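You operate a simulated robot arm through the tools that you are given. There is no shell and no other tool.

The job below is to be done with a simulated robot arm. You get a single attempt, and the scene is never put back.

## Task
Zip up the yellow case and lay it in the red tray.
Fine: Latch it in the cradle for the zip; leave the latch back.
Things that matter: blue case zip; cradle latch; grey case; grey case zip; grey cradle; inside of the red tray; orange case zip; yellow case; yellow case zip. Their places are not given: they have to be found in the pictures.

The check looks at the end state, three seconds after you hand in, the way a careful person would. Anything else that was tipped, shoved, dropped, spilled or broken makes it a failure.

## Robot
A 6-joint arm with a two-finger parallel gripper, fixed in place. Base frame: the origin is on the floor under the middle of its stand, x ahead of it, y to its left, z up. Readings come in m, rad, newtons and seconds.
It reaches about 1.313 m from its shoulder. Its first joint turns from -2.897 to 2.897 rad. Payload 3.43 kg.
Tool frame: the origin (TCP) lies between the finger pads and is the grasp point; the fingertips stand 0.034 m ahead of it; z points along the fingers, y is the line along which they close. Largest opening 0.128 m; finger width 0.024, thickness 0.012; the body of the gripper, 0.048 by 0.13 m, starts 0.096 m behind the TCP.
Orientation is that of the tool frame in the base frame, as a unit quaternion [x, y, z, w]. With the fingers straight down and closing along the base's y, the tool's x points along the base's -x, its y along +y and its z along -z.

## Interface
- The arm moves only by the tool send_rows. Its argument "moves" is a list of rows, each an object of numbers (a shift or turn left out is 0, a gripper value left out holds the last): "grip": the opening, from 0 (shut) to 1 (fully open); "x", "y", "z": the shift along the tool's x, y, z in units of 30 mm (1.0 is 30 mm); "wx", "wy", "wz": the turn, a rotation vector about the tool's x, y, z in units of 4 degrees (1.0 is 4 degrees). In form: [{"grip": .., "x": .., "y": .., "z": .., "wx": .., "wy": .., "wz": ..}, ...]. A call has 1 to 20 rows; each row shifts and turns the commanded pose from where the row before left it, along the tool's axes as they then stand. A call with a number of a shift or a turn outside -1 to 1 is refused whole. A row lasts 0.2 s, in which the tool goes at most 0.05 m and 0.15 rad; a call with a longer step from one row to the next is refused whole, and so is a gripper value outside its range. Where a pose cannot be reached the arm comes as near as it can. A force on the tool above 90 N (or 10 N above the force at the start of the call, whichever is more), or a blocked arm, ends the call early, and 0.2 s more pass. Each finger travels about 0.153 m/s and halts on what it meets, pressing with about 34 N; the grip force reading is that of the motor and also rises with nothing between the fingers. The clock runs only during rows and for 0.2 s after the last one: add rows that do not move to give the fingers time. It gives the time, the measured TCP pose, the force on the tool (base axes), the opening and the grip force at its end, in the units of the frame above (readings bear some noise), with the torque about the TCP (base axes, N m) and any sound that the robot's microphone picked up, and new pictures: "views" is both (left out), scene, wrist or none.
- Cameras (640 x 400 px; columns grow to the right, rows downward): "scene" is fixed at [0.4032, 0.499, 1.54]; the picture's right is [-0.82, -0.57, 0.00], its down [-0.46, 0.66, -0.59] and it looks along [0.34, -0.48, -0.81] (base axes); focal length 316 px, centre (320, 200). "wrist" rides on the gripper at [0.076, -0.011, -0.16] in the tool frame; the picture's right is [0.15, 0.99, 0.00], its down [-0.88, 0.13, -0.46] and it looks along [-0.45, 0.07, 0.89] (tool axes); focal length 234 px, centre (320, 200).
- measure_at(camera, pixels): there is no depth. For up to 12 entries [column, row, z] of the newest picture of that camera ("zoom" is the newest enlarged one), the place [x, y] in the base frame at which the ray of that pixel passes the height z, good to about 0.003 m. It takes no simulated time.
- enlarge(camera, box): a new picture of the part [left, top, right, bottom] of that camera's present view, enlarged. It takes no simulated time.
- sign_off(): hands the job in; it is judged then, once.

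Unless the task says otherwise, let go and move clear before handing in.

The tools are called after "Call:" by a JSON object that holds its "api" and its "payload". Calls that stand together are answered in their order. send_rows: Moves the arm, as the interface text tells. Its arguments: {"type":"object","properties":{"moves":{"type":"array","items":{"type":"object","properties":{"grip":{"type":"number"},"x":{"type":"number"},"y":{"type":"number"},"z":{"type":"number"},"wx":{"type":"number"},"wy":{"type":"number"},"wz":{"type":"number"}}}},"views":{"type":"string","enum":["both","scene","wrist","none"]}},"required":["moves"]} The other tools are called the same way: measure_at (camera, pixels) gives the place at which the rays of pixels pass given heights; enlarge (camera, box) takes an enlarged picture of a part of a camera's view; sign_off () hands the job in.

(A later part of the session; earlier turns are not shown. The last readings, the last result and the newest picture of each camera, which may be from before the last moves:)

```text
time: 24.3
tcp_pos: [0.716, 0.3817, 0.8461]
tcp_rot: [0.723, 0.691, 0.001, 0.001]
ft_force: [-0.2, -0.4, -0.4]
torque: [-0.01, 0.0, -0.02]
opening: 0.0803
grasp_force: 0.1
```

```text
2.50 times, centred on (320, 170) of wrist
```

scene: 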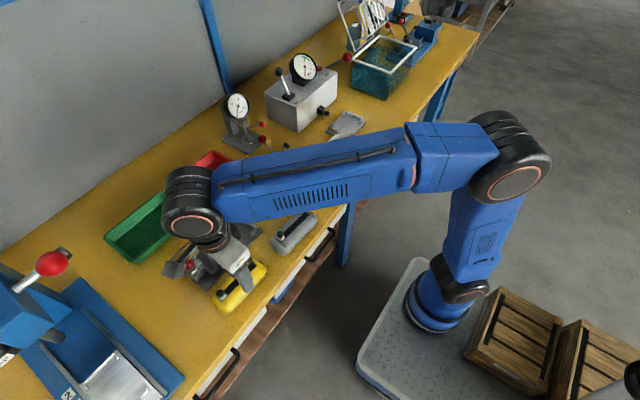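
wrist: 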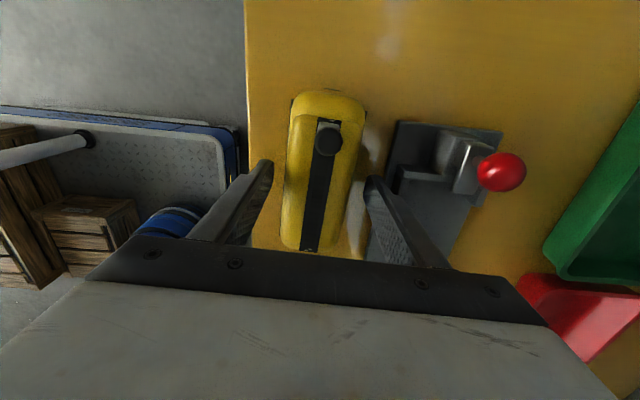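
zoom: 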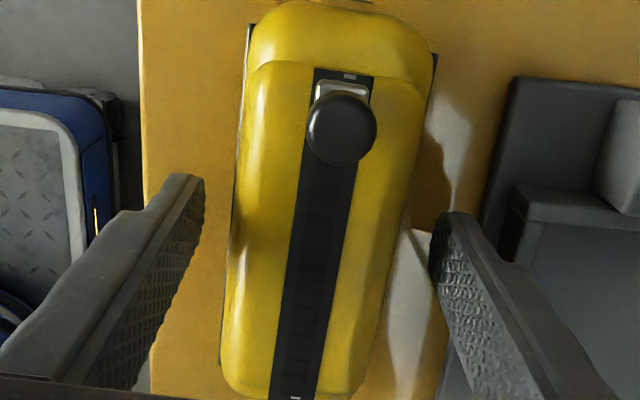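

No contact yet and the case is well between the fingers. I'll lower 5 mm more and close.

Call:
{"api": "send_rows", "payload": {"moves": [{"z": 0.17}, {"grip": 0.4}, {"grip": 0.35}, {"grip": 0.3}, {"grip": 0.3}], "views": "wrist"}}

```text
time: 25.5
tcp_pos: [0.7155, 0.3806, 0.8408]
tcp_rot: [0.723, 0.691, 0.0, 0.001]
ft_force: [1.7, 1.5, 3.2]
torque: [0.12, -0.07, -0.01]
opening: 0.0552
grasp_force: 33.2
```

wrist: 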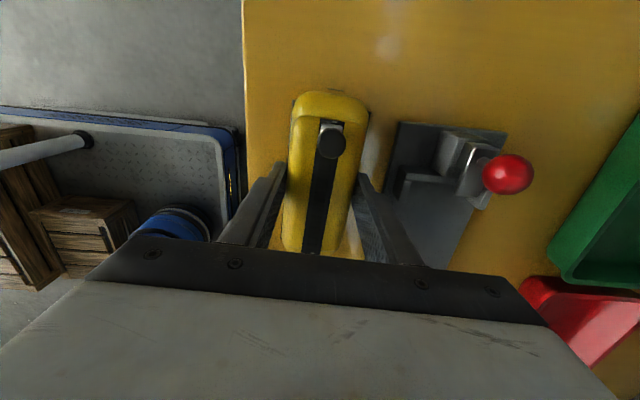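

Gripped, with opening 0.0552 m at 33 N. I'll lift 5 cm and check the hold.

Call:
{"api": "send_rows", "payload": {"moves": [{"z": -0.4}, {"z": -0.6}, {"z": -0.8}, {}], "views": "both"}}

Call:
{"api": "enlarge", "payload": {"camera": "wrist", "box": [220, 70, 420, 260]}}

Call:
{"api": "enlarge", "payload": {"camera": "scene", "box": [160, 200, 290, 320]}}

```text
time: 26.5
tcp_pos: [0.7162, 0.3801, 0.8936]
tcp_rot: [0.723, 0.691, 0.0, 0.0]
ft_force: [0.0, 0.0, -0.5]
torque: [0.0, 0.0, -0.03]
opening: 0.0383
grasp_force: 0.1
```

scene: 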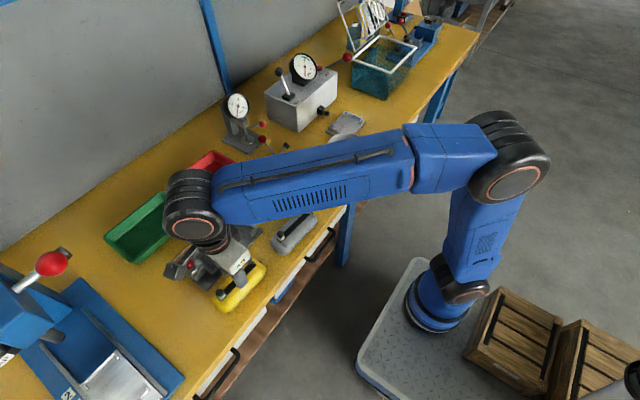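
wrist: 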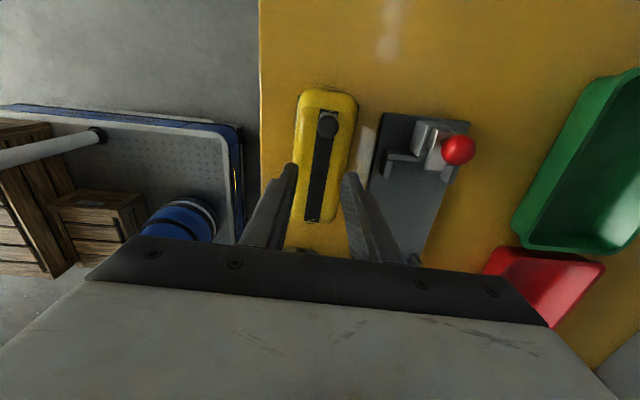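

```text
2.11 times, centred on (320, 165) of wrist
```

zoom: 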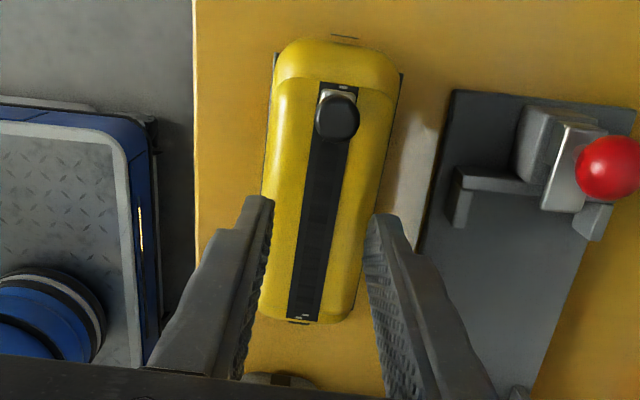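

```text
3.33 times, centred on (225, 260) of scene
```

zoom: 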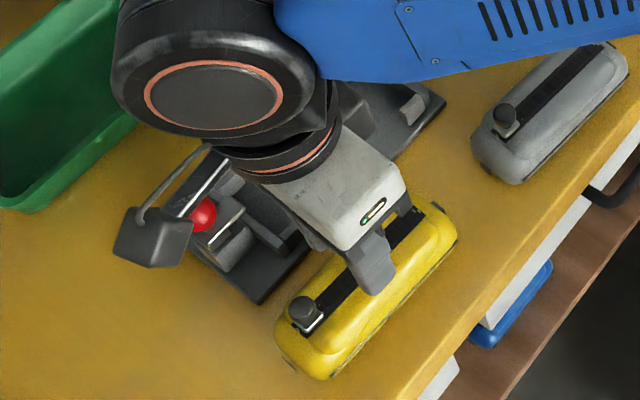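

The case slipped out on the lift (opening fell to 0.0383, force 0.1), but it still rests upright in the same spot; my grip was too high on its rounded sides. I'll measure where it is now before regripping lower.

Call:
{"api": "measure_at", "payload": {"camera": "wrist", "pixels": [[331.8, 104.3, 0.825], [309.1, 222.8, 0.825], [296, 165, 0.82], [352, 165, 0.82], [327.6, 119.5, 0.866]]}}

Call:
{"api": "enlarge", "payload": {"camera": "scene", "box": [200, 240, 280, 320]}}

```text
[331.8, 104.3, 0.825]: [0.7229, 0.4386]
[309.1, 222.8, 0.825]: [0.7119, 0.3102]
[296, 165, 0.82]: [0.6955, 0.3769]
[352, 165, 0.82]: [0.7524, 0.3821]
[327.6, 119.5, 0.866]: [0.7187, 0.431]
```

```text
5.00 times, centred on (240, 280) of scene
```

zoom: 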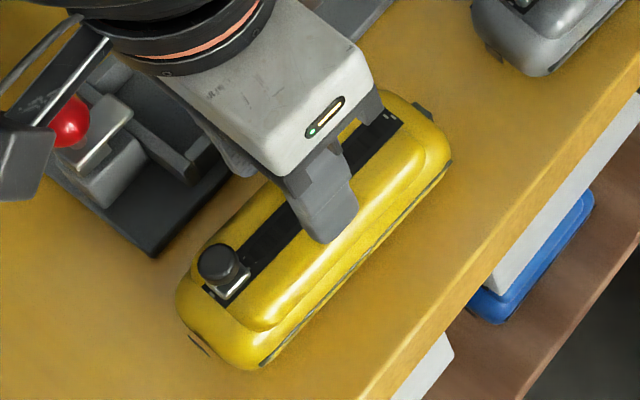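

The dark side rails triangulate to about z 0.82, so the table may be lower than I assumed. I'll reopen to 0.08 m, descend to where I gripped, and then probe lower in small steps while watching the force.

Call:
{"api": "send_rows", "payload": {"moves": [{"grip": 0.625}, {}, {"z": 0.8}, {"z": 0.8}, {"z": 0.2}, {"z": 0.1}, {}], "views": "none"}}

Call:
{"api": "send_rows", "payload": {"moves": [{"z": 0.1}, {"z": 0.1}, {}], "views": "wrist"}}

```text
time: 28.1
tcp_pos: [0.7168, 0.3804, 0.8376]
tcp_rot: [0.723, 0.69, 0.001, 0.001]
ft_force: [0.4, -0.8, 0.2]
torque: [0.03, 0.01, 0.0]
opening: 0.0802
grasp_force: 0.0
```

```text
time: 28.9
tcp_pos: [0.7182, 0.3791, 0.8343]
tcp_rot: [0.723, 0.691, 0.001, 0.0]
ft_force: [0.5, 2.6, 34.1]
torque: [-0.07, 1.49, -0.04]
opening: 0.0796
grasp_force: 0.0
```

wrist: 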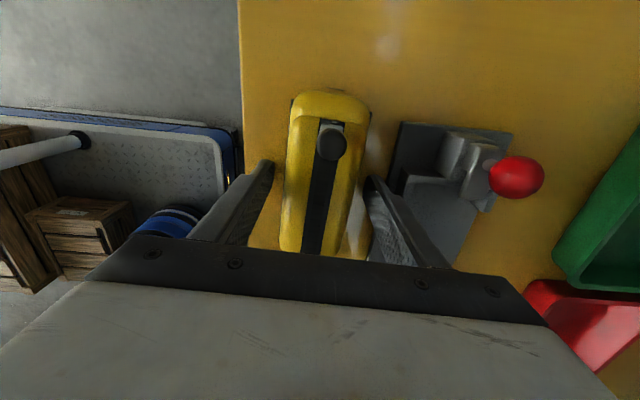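

Contact at TCP z 0.834 (34 N, mostly on the −x finger) puts the table at z ≈ 0.800. I'll rise 3–4 mm, close at this lower height, then lift slowly.

Call:
{"api": "send_rows", "payload": {"moves": [{"z": -0.15}, {}, {"grip": 0.4}, {"grip": 0.3}, {"grip": 0.2}, {"grip": 0.2}, {"grip": 0.2}], "views": "none"}}

Call:
{"api": "send_rows", "payload": {"moves": [{"z": -0.1}, {"z": -0.1}, {"z": -0.1}, {}], "views": "both"}}

```text
time: 30.5
tcp_pos: [0.7161, 0.381, 0.8362]
tcp_rot: [0.723, 0.691, 0.0, 0.001]
ft_force: [0.5, -1.0, -0.6]
torque: [0.02, -0.01, -0.01]
opening: 0.0552
grasp_force: 34.3
```

```text
time: 31.5
tcp_pos: [0.7158, 0.3808, 0.8453]
tcp_rot: [0.723, 0.691, 0.0, 0.002]
ft_force: [0.6, 0.2, -1.1]
torque: [0.02, 0.01, -0.03]
opening: 0.055
grasp_force: 34.0
```

scene: 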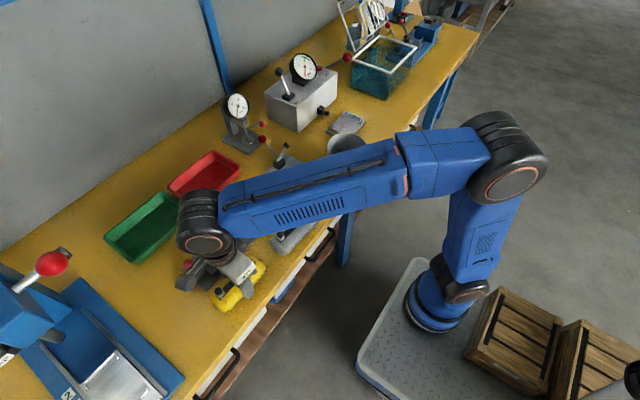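
wrist: 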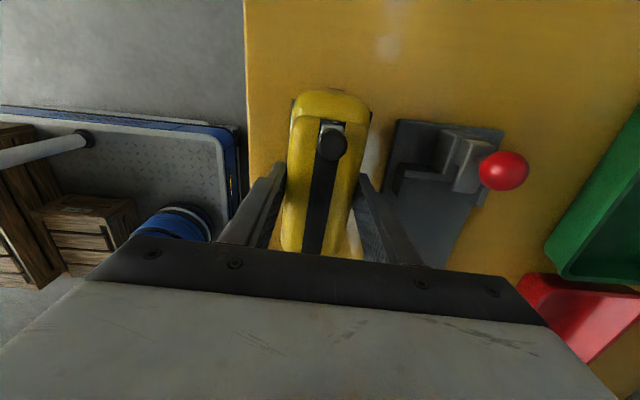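

The knob stays at wrist (331,144) as the gripper rises and the force holds at 34 N, so the case is lifting. I'll keep going up slowly.

Call:
{"api": "send_rows", "payload": {"moves": [{"z": -0.15}, {"z": -0.2}, {"z": -0.25}, {}], "views": "wrist"}}

```text
time: 32.5
tcp_pos: [0.7153, 0.3791, 0.8621]
tcp_rot: [0.723, 0.691, 0.0, 0.002]
ft_force: [0.0, -0.1, -1.6]
torque: [-0.01, 0.0, 0.01]
opening: 0.0554
grasp_force: 33.6
```

wrist: 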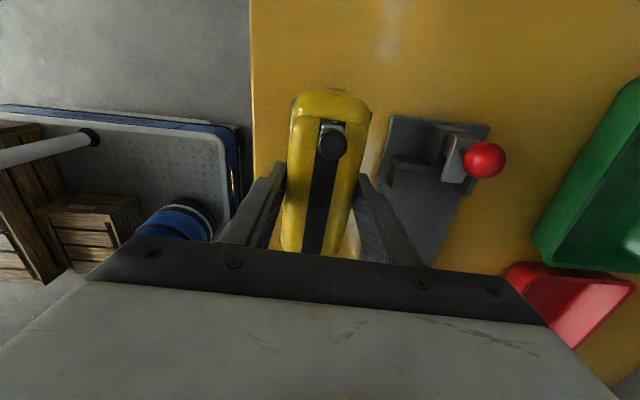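

The case is held (about −1.6 N of weight) and its bottom is 0.036 m below the TCP. I'll raise it to TCP z≈0.95 to clear the ball and the grey case's knob, then carry it over the cradle and straighten the yaw.

Call:
{"api": "send_rows", "payload": {"moves": [{"z": -0.4}, {"z": -0.5}, {"z": -0.6}, {"z": -0.6}, {"z": -0.5}, {"z": -0.3}, {}], "views": "none"}}

Call:
{"api": "send_rows", "payload": {"moves": [{"wz": -0.3, "x": -0.2}, {"wz": -0.35, "x": -0.4}, {"x": -0.5, "y": 0.3}, {"x": -0.5, "y": 0.5}, {"x": -0.4, "y": 0.6}, {"y": 0.6}, {"y": 0.6}, {"y": 0.5}, {"y": 0.3}, {}], "views": "both"}}

```text
time: 34.1
tcp_pos: [0.7162, 0.3793, 0.9497]
tcp_rot: [0.723, 0.691, 0.0, 0.002]
ft_force: [0.7, -0.8, -2.1]
torque: [0.0, -0.02, 0.0]
opening: 0.0551
grasp_force: 33.5
```

```text
time: 36.3
tcp_pos: [0.8197, 0.3196, 0.9493]
tcp_rot: [0.707, 0.707, 0.0, 0.001]
ft_force: [0.5, 0.7, -1.7]
torque: [0.01, 0.01, 0.01]
opening: 0.0551
grasp_force: 33.9
```

scene: 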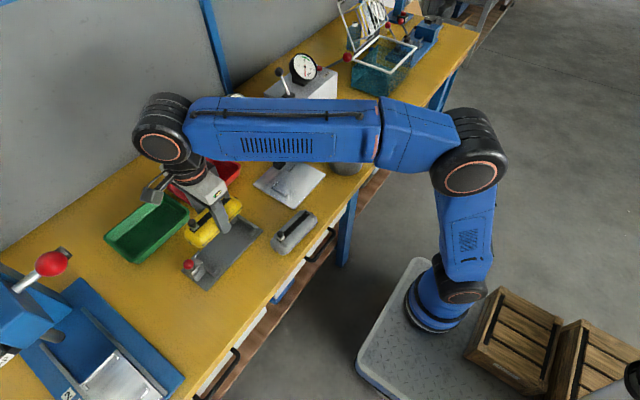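
wrist: 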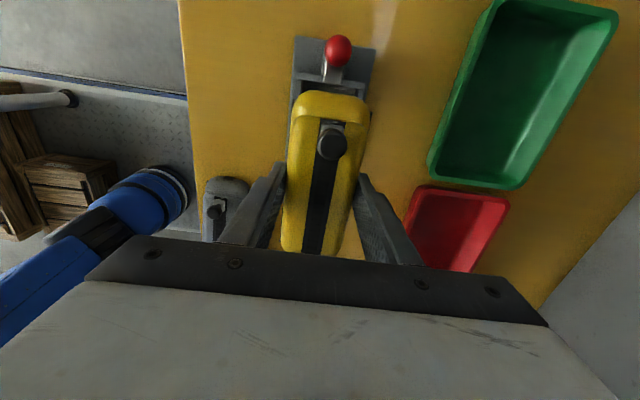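

Readings put me at (0.8197,0.3196); the target is about (0.8213,0.3172). I'll trim that and lower toward the cradle, stopping above the walls to check.

Call:
{"api": "send_rows", "payload": {"moves": [{"x": -0.08, "y": 0.05, "z": 0.5}, {"z": 0.6}, {"z": 0.6}, {"z": 0.5}, {}], "views": "both"}}

Call:
{"api": "enlarge", "payload": {"camera": "wrist", "box": [250, 50, 410, 190]}}

Call:
{"api": "enlarge", "payload": {"camera": "scene", "box": [170, 190, 280, 300]}}

```text
time: 37.5
tcp_pos: [0.8208, 0.3184, 0.8845]
tcp_rot: [0.708, 0.707, 0.0, 0.002]
ft_force: [0.2, -0.4, -1.0]
torque: [0.01, 0.0, -0.01]
opening: 0.0552
grasp_force: 34.1
```

scene: 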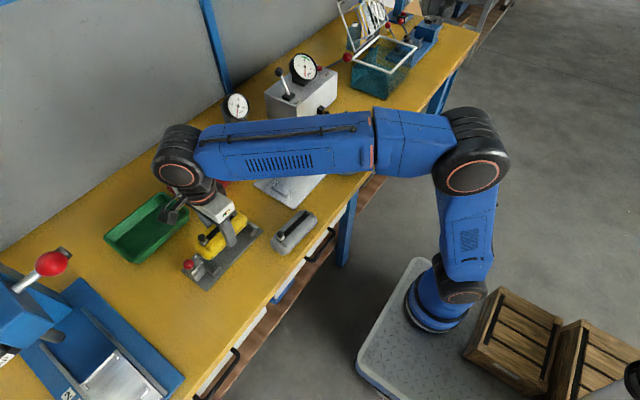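
wrist: 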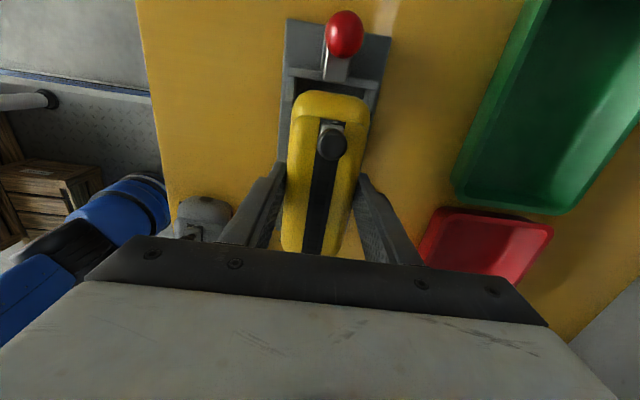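

```text
2.86 times, centred on (330, 120) of wrist
```

zoom: 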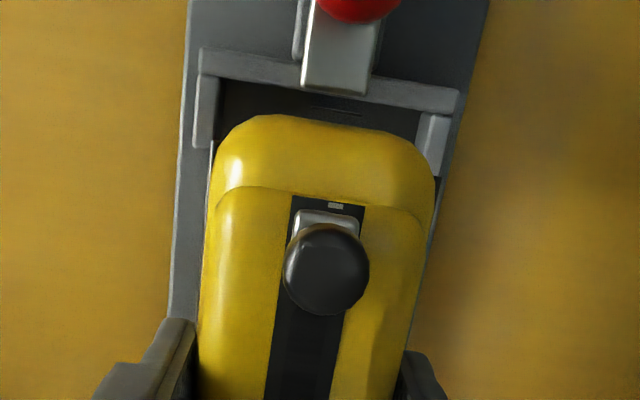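

```text
3.64 times, centred on (225, 245) of scene
```

zoom: 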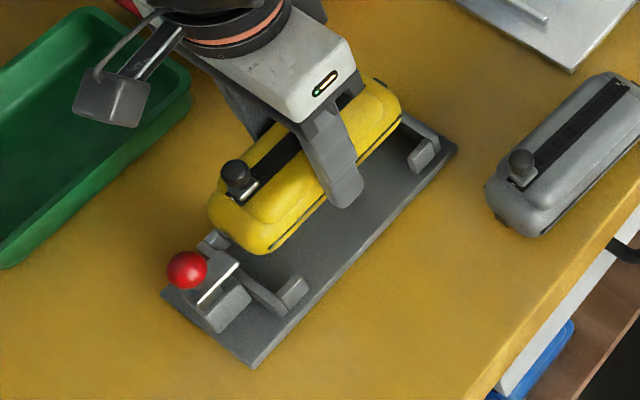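

The case is lined up between the posts (zoom: wall at rows 60–105, case edges 213–433). I'll keep lowering toward the plate.

Call:
{"api": "send_rows", "payload": {"moves": [{"x": -0.02, "y": 0.01, "z": 0.4}, {"z": 0.4}, {"z": 0.25}, {}], "views": "wrist"}}

Call:
{"api": "enlarge", "payload": {"camera": "wrist", "box": [250, 30, 410, 180]}}

```text
time: 38.5
tcp_pos: [0.8198, 0.317, 0.8516]
tcp_rot: [0.707, 0.707, 0.0, 0.002]
ft_force: [-0.8, 4.9, 13.0]
torque: [-0.89, -0.12, 0.03]
opening: 0.055
grasp_force: 33.6
```

wrist: 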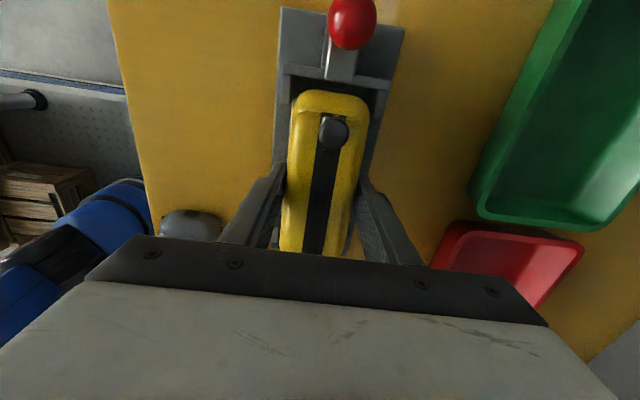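

```text
2.67 times, centred on (330, 105) of wrist
```

zoom: 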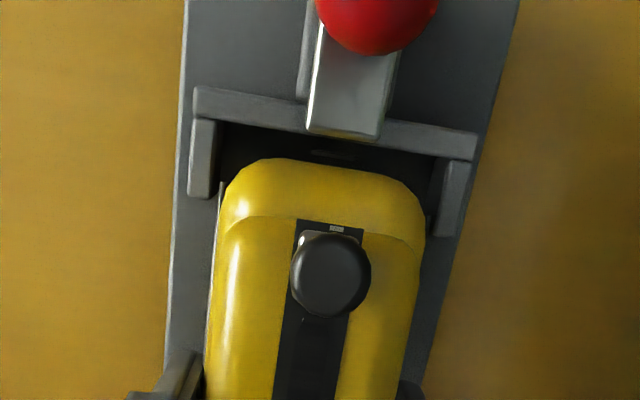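

Force (Fz 13 N, torque −0.9 about x) shows the −y end of the case touching the −y end wall too early, so the case sits a few mm too far to −y. I'll raise 9 mm, shift +y 5 mm and look.

Call:
{"api": "send_rows", "payload": {"moves": [{"z": -0.3}, {"x": 0.17}, {}], "views": "both"}}

Call:
{"api": "enlarge", "payload": {"camera": "wrist", "box": [250, 30, 410, 180]}}

Call:
{"api": "enlarge", "payload": {"camera": "scene", "box": [180, 200, 270, 290]}}

```text
time: 39.3
tcp_pos: [0.82, 0.3211, 0.8613]
tcp_rot: [0.707, 0.707, 0.001, 0.002]
ft_force: [1.1, 0.3, -1.4]
torque: [-0.04, 0.0, 0.0]
opening: 0.0552
grasp_force: 33.9
```

scene: 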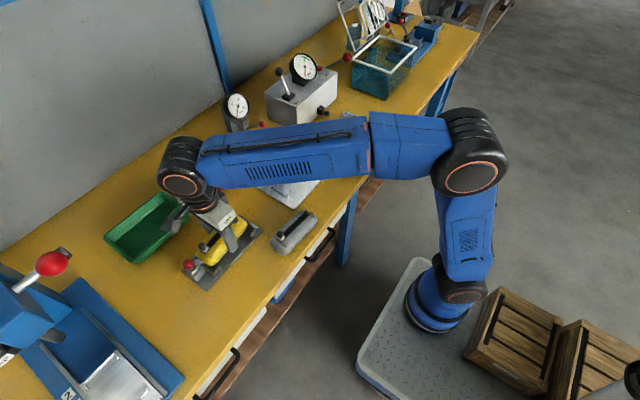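
wrist: 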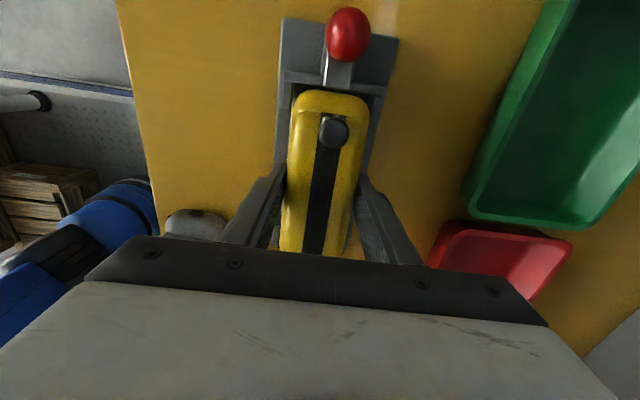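

```text
2.67 times, centred on (330, 105) of wrist
```

zoom: 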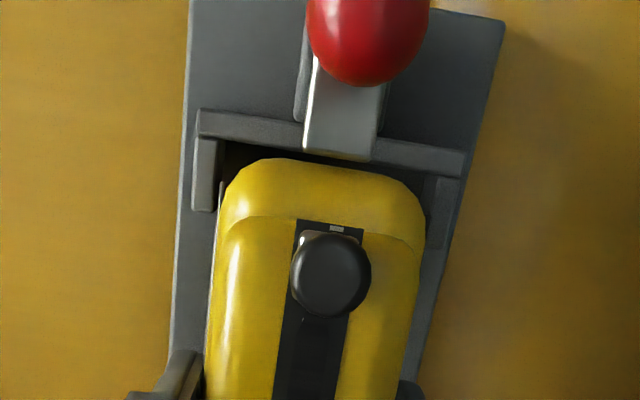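

```text
4.44 times, centred on (225, 245) of scene
```

zoom: 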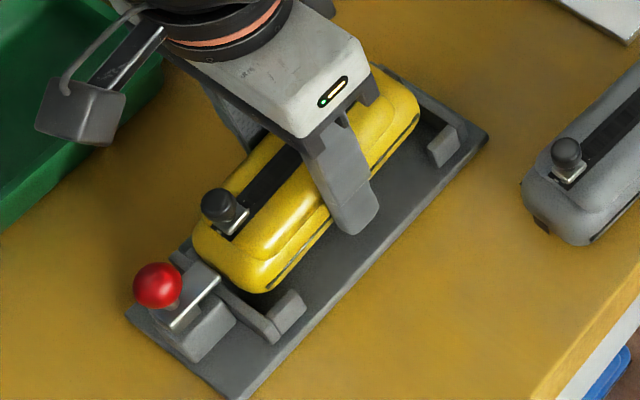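

With the 5 mm shift the case's +y end now just clears the wall (zoom row 158 against the wall edge at 150). I'll lower in small steps again.

Call:
{"api": "send_rows", "payload": {"moves": [{"z": 0.2}, {"z": 0.13}, {}], "views": "wrist"}}

Call:
{"api": "enlarge", "payload": {"camera": "wrist", "box": [250, 30, 410, 180]}}

```text
time: 40.1
tcp_pos: [0.8211, 0.3211, 0.8512]
tcp_rot: [0.707, 0.707, 0.0, 0.002]
ft_force: [-0.7, -0.5, -1.7]
torque: [-0.02, -0.03, 0.0]
opening: 0.0551
grasp_force: 33.4
```

wrist: 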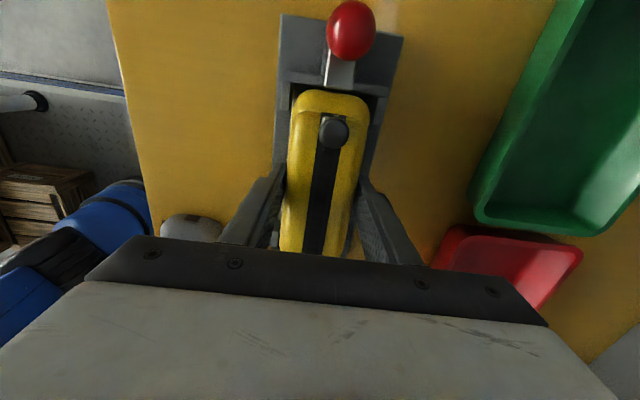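

```text
2.67 times, centred on (330, 105) of wrist
```

zoom: 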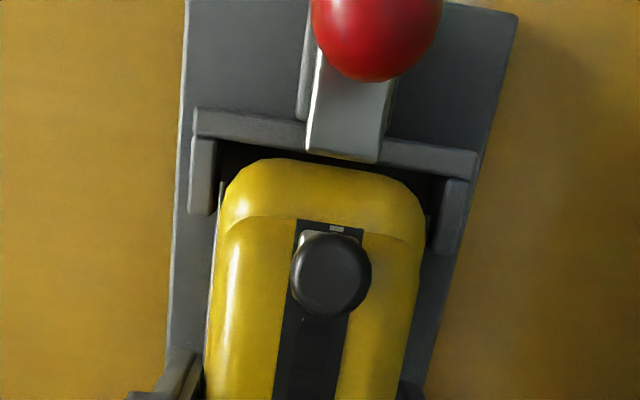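

No contact now at z 0.851, where it had touched before. Continuing down.

Call:
{"api": "send_rows", "payload": {"moves": [{"z": 0.1}, {"z": 0.1}, {}], "views": "wrist"}}

Call:
{"api": "enlarge", "payload": {"camera": "wrist", "box": [250, 30, 410, 180]}}

```text
time: 40.9
tcp_pos: [0.818, 0.322, 0.8462]
tcp_rot: [0.707, 0.707, 0.001, 0.001]
ft_force: [2.8, -5.4, 15.1]
torque: [0.85, 0.06, -0.16]
opening: 0.0551
grasp_force: 33.7
```

wrist: 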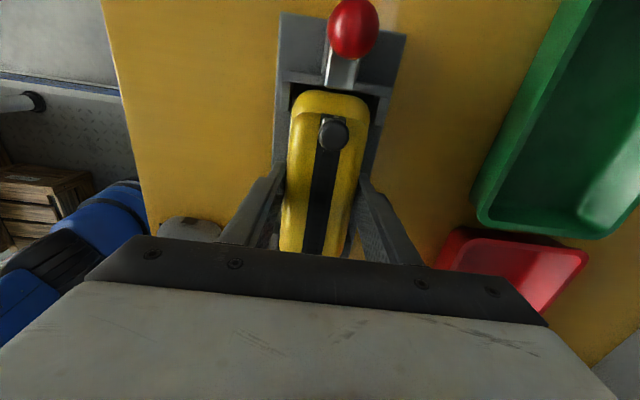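

```text
2.67 times, centred on (330, 105) of wrist
```

zoom: 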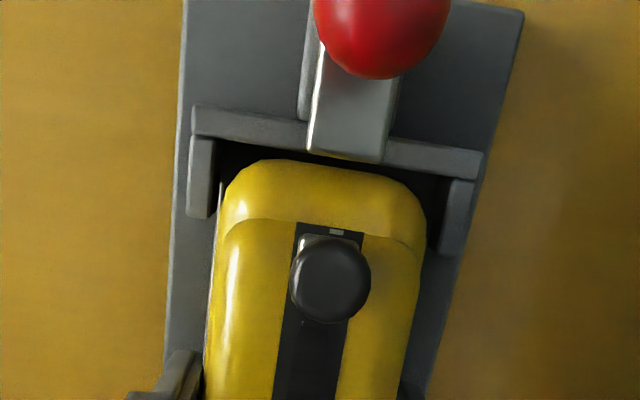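

Now the +y end touches (torque +0.85, contact about 0.06 m to +y), partly because the first contact pitched the case a few degrees. The seat lies between the two tries, so I'll raise 4 mm, shift −y 2 mm and +x 1.5 mm, and lower again.

Call:
{"api": "send_rows", "payload": {"moves": [{"z": -0.15}, {"x": -0.07, "y": 0.05}, {}, {"z": 0.1}, {}], "views": "none"}}

Call:
{"api": "send_rows", "payload": {"moves": [{"z": 0.06}, {}], "views": "wrist"}}

Call:
{"api": "enlarge", "payload": {"camera": "wrist", "box": [250, 30, 410, 180]}}

```text
time: 42.1
tcp_pos: [0.822, 0.3184, 0.8478]
tcp_rot: [0.707, 0.708, 0.0, 0.002]
ft_force: [-0.9, -0.2, -1.6]
torque: [0.01, -0.02, -0.01]
opening: 0.0551
grasp_force: 33.5
```

```text
time: 42.7
tcp_pos: [0.8234, 0.3207, 0.8466]
tcp_rot: [0.707, 0.707, 0.001, 0.002]
ft_force: [2.3, -2.1, 13.1]
torque: [0.93, 0.16, -0.13]
opening: 0.0551
grasp_force: 34.1
```

wrist: 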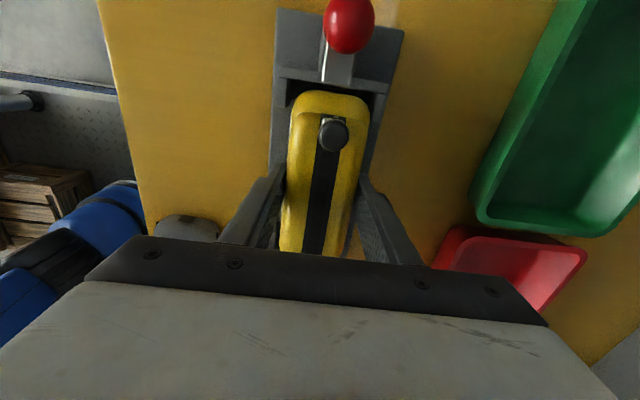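

```text
2.67 times, centred on (330, 105) of wrist
```

zoom: 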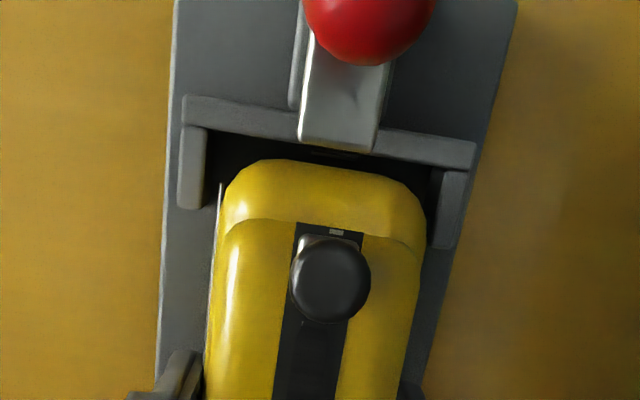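

The contact height (case bottom ≈ 0.810, its +y end a few mm lower from the pitch) matches the +y bottom edge resting on the plate. I'll press down gently in 1.5 mm steps so that the case levels itself.

Call:
{"api": "send_rows", "payload": {"moves": [{"z": 0.06}, {}], "views": "none"}}

Call:
{"api": "send_rows", "payload": {"moves": [{"z": 0.06}, {}], "views": "wrist"}}

Call:
{"api": "enlarge", "payload": {"camera": "wrist", "box": [250, 30, 410, 180]}}

```text
time: 43.3
tcp_pos: [0.8209, 0.3198, 0.844]
tcp_rot: [0.708, 0.707, 0.0, -0.001]
ft_force: [2.0, -4.3, 14.6]
torque: [0.88, 0.01, -0.1]
opening: 0.0555
grasp_force: 34.0
```

```text
time: 43.9
tcp_pos: [0.8209, 0.32, 0.8427]
tcp_rot: [0.708, 0.706, 0.001, 0.001]
ft_force: [2.2, -5.0, 19.4]
torque: [0.46, 0.48, -0.02]
opening: 0.0551
grasp_force: 34.2
```

wrist: 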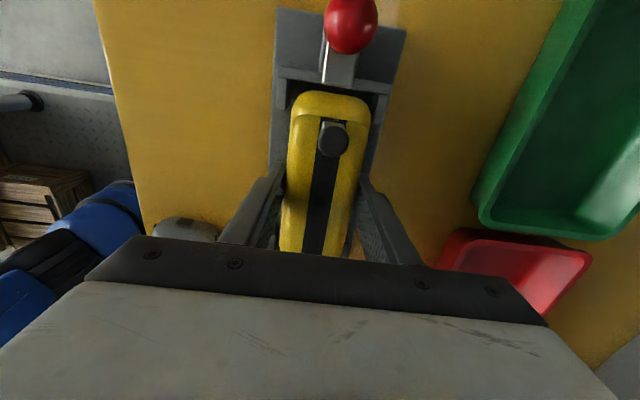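

```text
2.67 times, centred on (330, 105) of wrist
```

zoom: 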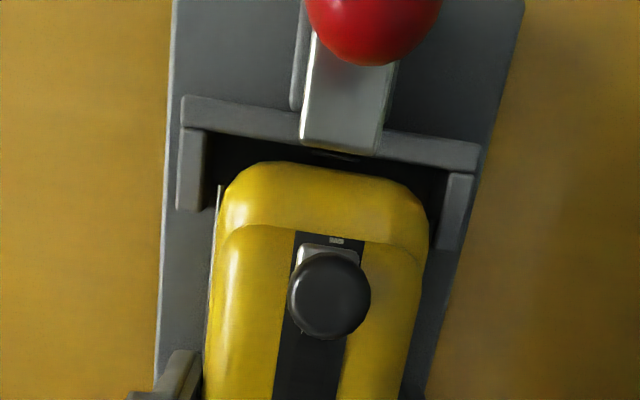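

The knob is back near row 140 and the torque is dropping, so the case has levelled onto the plate. I'll open the fingers a little and see how it settles.

Call:
{"api": "send_rows", "payload": {"moves": [{"z": -0.04}, {"grip": 0.5}, {"grip": 0.6}, {"grip": 0.6}, {}], "views": "both"}}

Call:
{"api": "enlarge", "payload": {"camera": "wrist", "box": [250, 30, 410, 180]}}

Call:
{"api": "enlarge", "payload": {"camera": "scene", "box": [180, 200, 270, 290]}}

```text
time: 45.1
tcp_pos: [0.8211, 0.3206, 0.8425]
tcp_rot: [0.707, 0.707, 0.0, 0.001]
ft_force: [0.3, 0.6, -0.2]
torque: [0.03, 0.0, -0.03]
opening: 0.0769
grasp_force: 0.0
```

scene: 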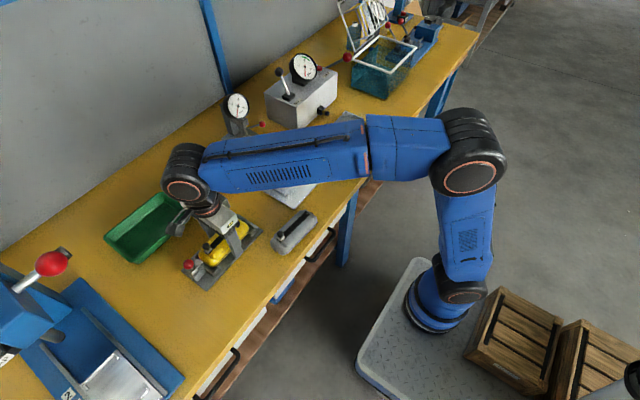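
wrist: 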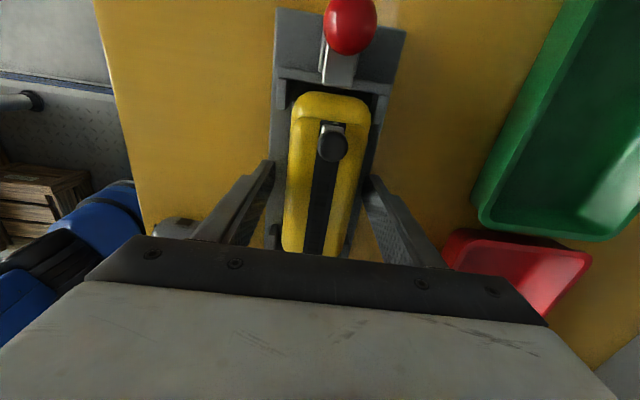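

```text
2.67 times, centred on (330, 105) of wrist
```

zoom: 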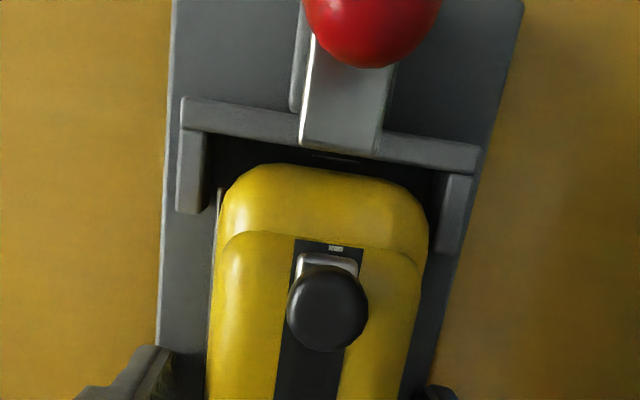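

```text
4.44 times, centred on (225, 245) of scene
```

zoom: 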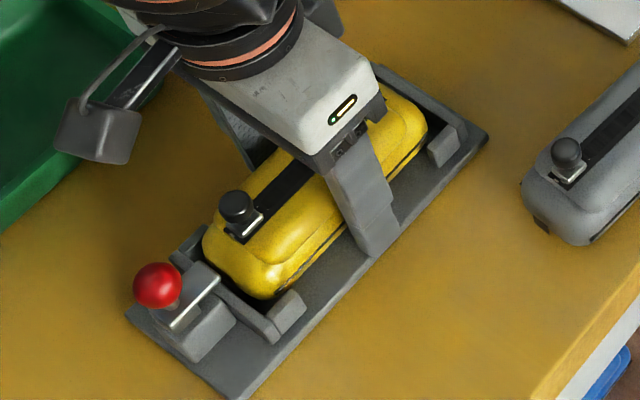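

The case has dropped into the cradle and the force is zero. I'll raise the gripper straight up and inspect the seating.

Call:
{"api": "send_rows", "payload": {"moves": [{"z": -0.6}, {"z": -0.9}, {"z": -0.9}, {"z": -0.9}, {"x": 0.9, "z": -0.9}, {"x": 0.9, "z": -0.4}, {}], "views": "both"}}

Call:
{"api": "enlarge", "payload": {"camera": "wrist", "box": [250, 90, 390, 240]}}

Call:
{"api": "enlarge", "payload": {"camera": "scene", "box": [180, 200, 270, 290]}}

```text
time: 46.7
tcp_pos: [0.8219, 0.3732, 0.9808]
tcp_rot: [0.707, 0.707, 0.0, 0.001]
ft_force: [-1.0, 0.5, 0.5]
torque: [-0.04, 0.01, 0.02]
opening: 0.0764
grasp_force: 0.1
```

scene: 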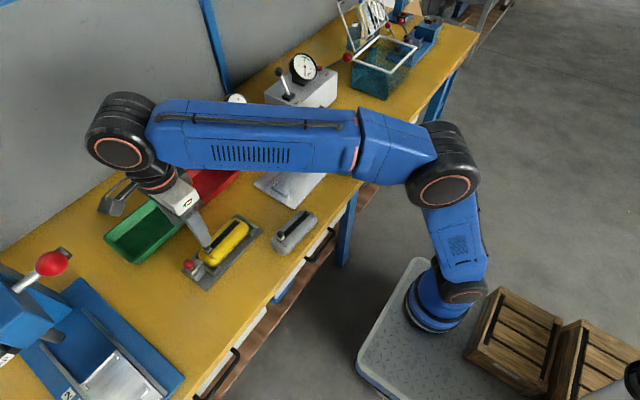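
wrist: 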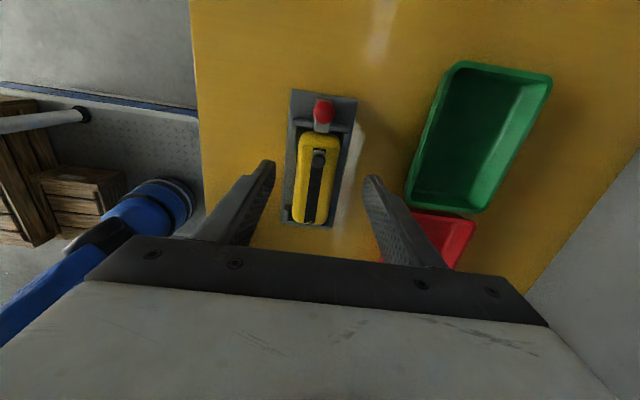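

```text
2.67 times, centred on (320, 165) of wrist
```

zoom: 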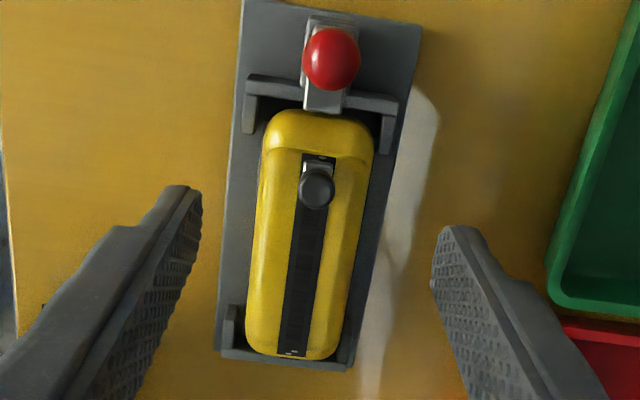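

```text
4.44 times, centred on (225, 245) of scene
```

zoom: 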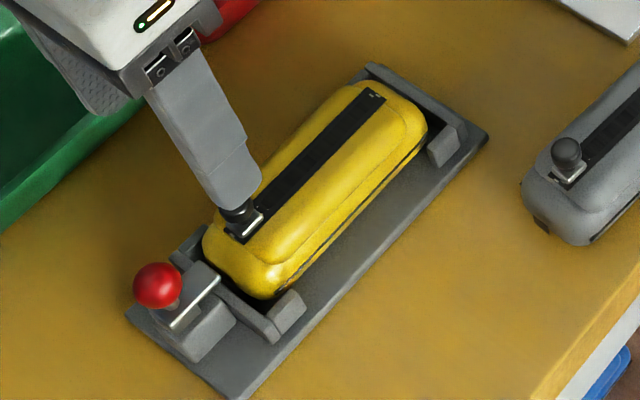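

The case sits flat between the posts in both views. Next is the latch ball at about (0.8205, 0.421, 0.88): I'll descend with a 0.06 m opening just on its −y side, then move over it.

Call:
{"api": "send_rows", "payload": {"moves": [{"grip": 0.47, "x": 0.6, "y": -0.04}, {"z": 0.8}, {"z": 0.8}, {"z": 0.7}, {}], "views": "both"}}

Call:
{"api": "enlarge", "payload": {"camera": "wrist", "box": [230, 80, 410, 250]}}

Call:
{"api": "enlarge", "payload": {"camera": "scene", "box": [150, 200, 270, 300]}}

```text
time: 47.9
tcp_pos: [0.8202, 0.3912, 0.9117]
tcp_rot: [0.707, 0.707, 0.001, 0.001]
ft_force: [0.1, -0.7, -0.1]
torque: [0.06, 0.01, 0.0]
opening: 0.0604
grasp_force: 0.1
```

scene: 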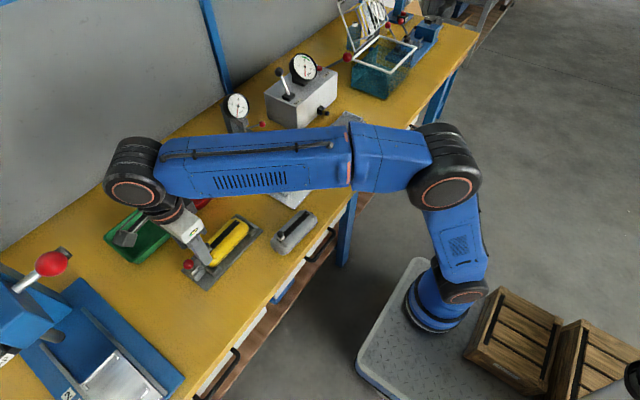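
wrist: 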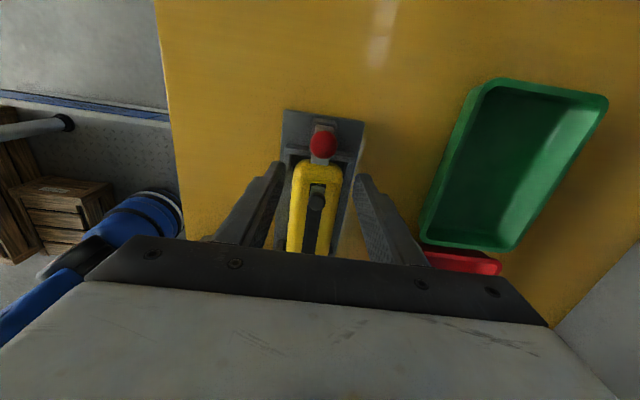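

```text
2.35 times, centred on (320, 165) of wrist
```

zoom: 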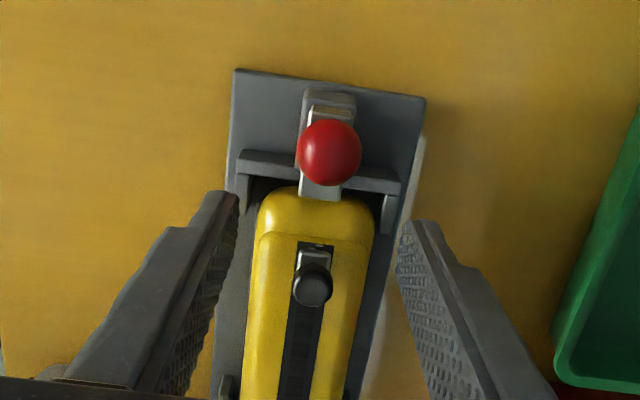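

```text
4.00 times, centred on (210, 250) of scene
```

zoom: 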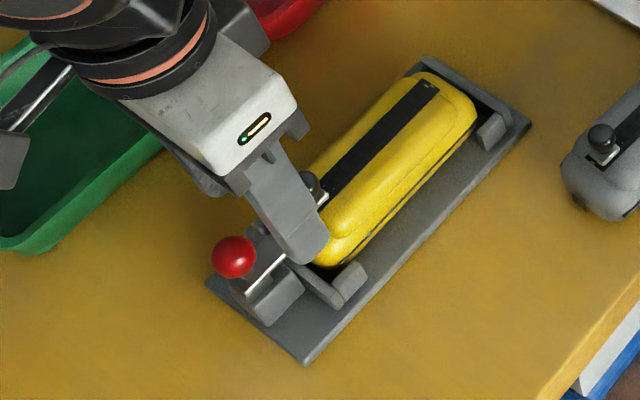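

The ball re-triangulates to (0.820, 0.4206, 0.877). I'll move +y over it, lower so that the tips reach just below its centre, and close on it.

Call:
{"api": "send_rows", "payload": {"moves": [{"x": 0.5}, {"x": 0.48}, {"z": 0.35}, {}, {"grip": 0.25}, {"grip": 0.1}, {"grip": 0.1}, {}], "views": "both"}}

Call:
{"api": "enlarge", "payload": {"camera": "wrist", "box": [230, 80, 410, 250]}}

Call:
{"api": "enlarge", "payload": {"camera": "scene", "box": [150, 200, 270, 300]}}

```text
time: 49.7
tcp_pos: [0.8206, 0.4223, 0.9003]
tcp_rot: [0.707, 0.708, -0.001, 0.0]
ft_force: [-22.2, -3.1, -8.0]
torque: [-0.05, 0.54, -0.07]
opening: 0.0227
grasp_force: 45.0
```

scene: 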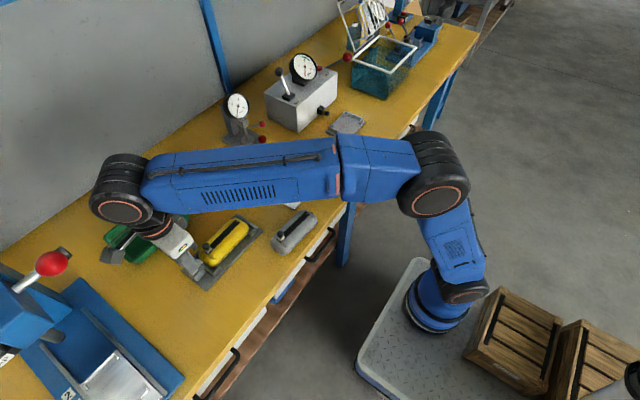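
wrist: 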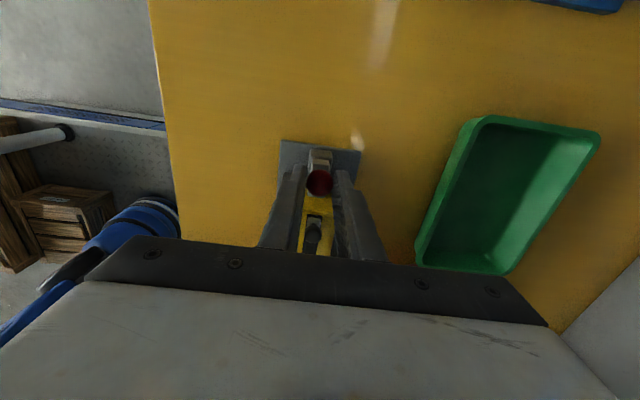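

```text
2.35 times, centred on (320, 165) of wrist
```

zoom: 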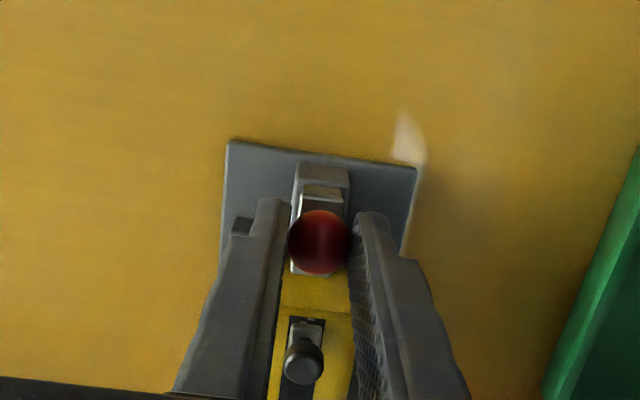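

```text
4.00 times, centred on (210, 250) of scene
```

zoom: 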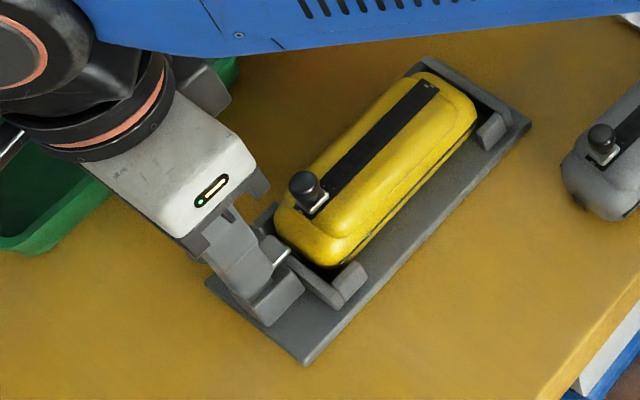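

The ball is gripped (opening 0.0227 m) with a small side load of −22 N in x. I'll ease 1 mm toward −x and then slide it toward −y in small steps while watching the force.

Call:
{"api": "send_rows", "payload": {"moves": [{"y": -0.035}, {}, {"x": -0.1}, {"x": -0.1}, {}], "views": "wrist"}}

Call:
{"api": "enlarge", "payload": {"camera": "wrist", "box": [230, 80, 410, 250]}}

```text
time: 50.9
tcp_pos: [0.8202, 0.4157, 0.9]
tcp_rot: [0.708, 0.706, 0.0, 0.002]
ft_force: [-13.2, -0.1, -12.1]
torque: [0.35, 0.33, -0.04]
opening: 0.0226
grasp_force: 44.9
```

wrist: 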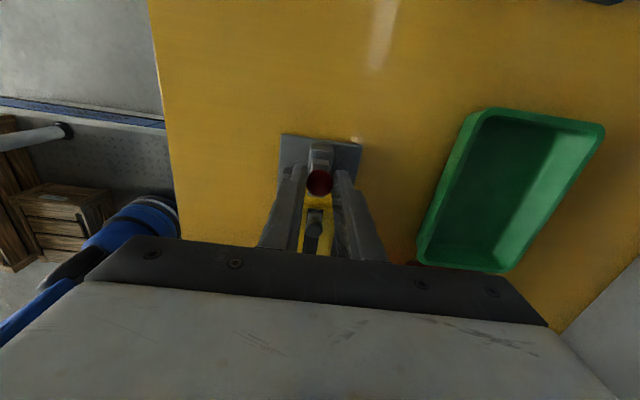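

```text
2.35 times, centred on (320, 165) of wrist
```

zoom: 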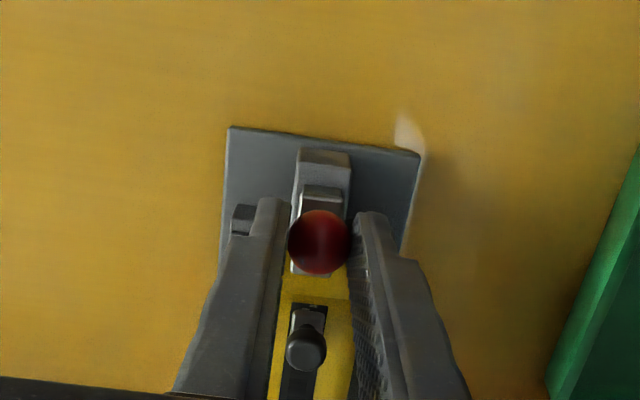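

The bar slid with the gripper (its back edge moved away from the block's edge at zoom row 188) with almost no resistance, so it is a sliding bolt. I'll continue in −y and watch for the stop.

Call:
{"api": "send_rows", "payload": {"moves": [{"x": -0.1}, {"x": -0.1}, {"x": -0.1}, {}], "views": "wrist"}}

Call:
{"api": "enlarge", "payload": {"camera": "wrist", "box": [230, 80, 410, 250]}}

```text
time: 51.9
tcp_pos: [0.8204, 0.4058, 0.9009]
tcp_rot: [0.707, 0.707, 0.0, 0.002]
ft_force: [2.3, -0.8, -14.2]
torque: [-0.28, -0.05, 0.0]
opening: 0.0225
grasp_force: 45.1
```

wrist: 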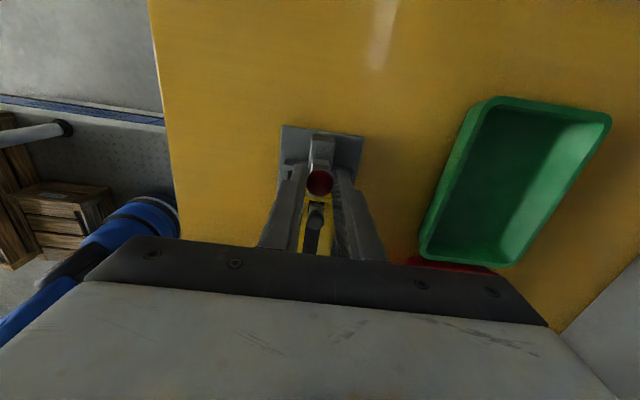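

```text
2.35 times, centred on (320, 165) of wrist
```

zoom: 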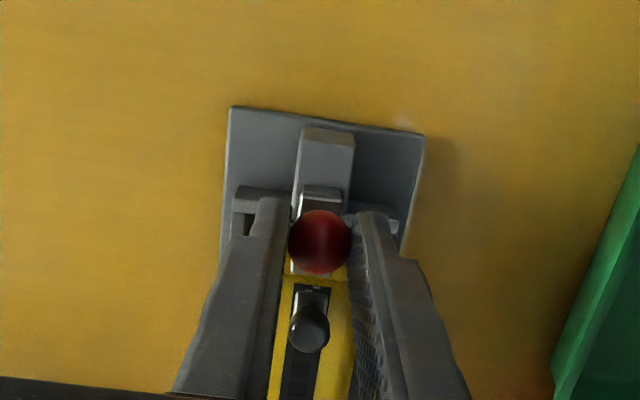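

Travel is 16 mm so far with Fy still near zero. I'll continue 3 mm at a time.

Call:
{"api": "send_rows", "payload": {"moves": [{"x": -0.1}, {}], "views": "none"}}

Call:
{"api": "send_rows", "payload": {"moves": [{"x": -0.1}, {}], "views": "wrist"}}

Call:
{"api": "enlarge", "payload": {"camera": "wrist", "box": [230, 80, 410, 250]}}

```text
time: 52.5
tcp_pos: [0.8207, 0.4064, 0.9001]
tcp_rot: [0.707, 0.707, 0.001, 0.001]
ft_force: [9.5, 19.4, -9.3]
torque: [1.0, -0.25, 0.04]
opening: 0.0227
grasp_force: 45.3
```

```text
time: 53.1
tcp_pos: [0.8201, 0.4008, 0.9008]
tcp_rot: [0.707, 0.708, 0.001, 0.001]
ft_force: [12.4, 27.9, 1.2]
torque: [0.78, -0.33, 0.03]
opening: 0.0226
grasp_force: 45.4
```

wrist: 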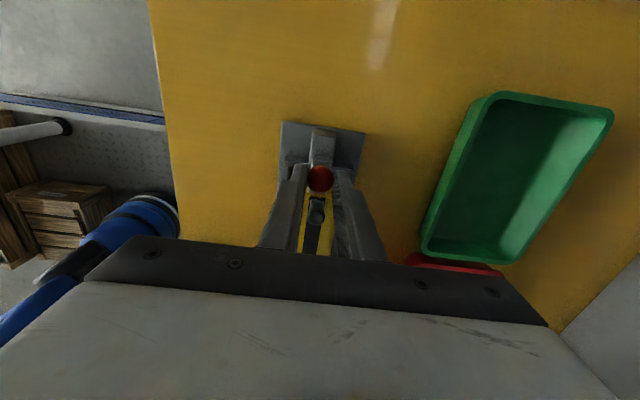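

```text
2.35 times, centred on (320, 165) of wrist
```

zoom: 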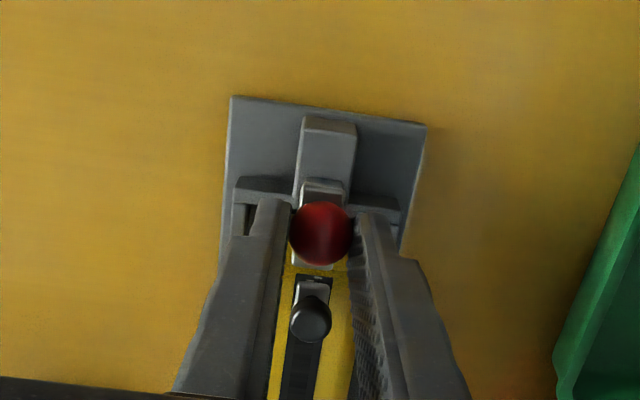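

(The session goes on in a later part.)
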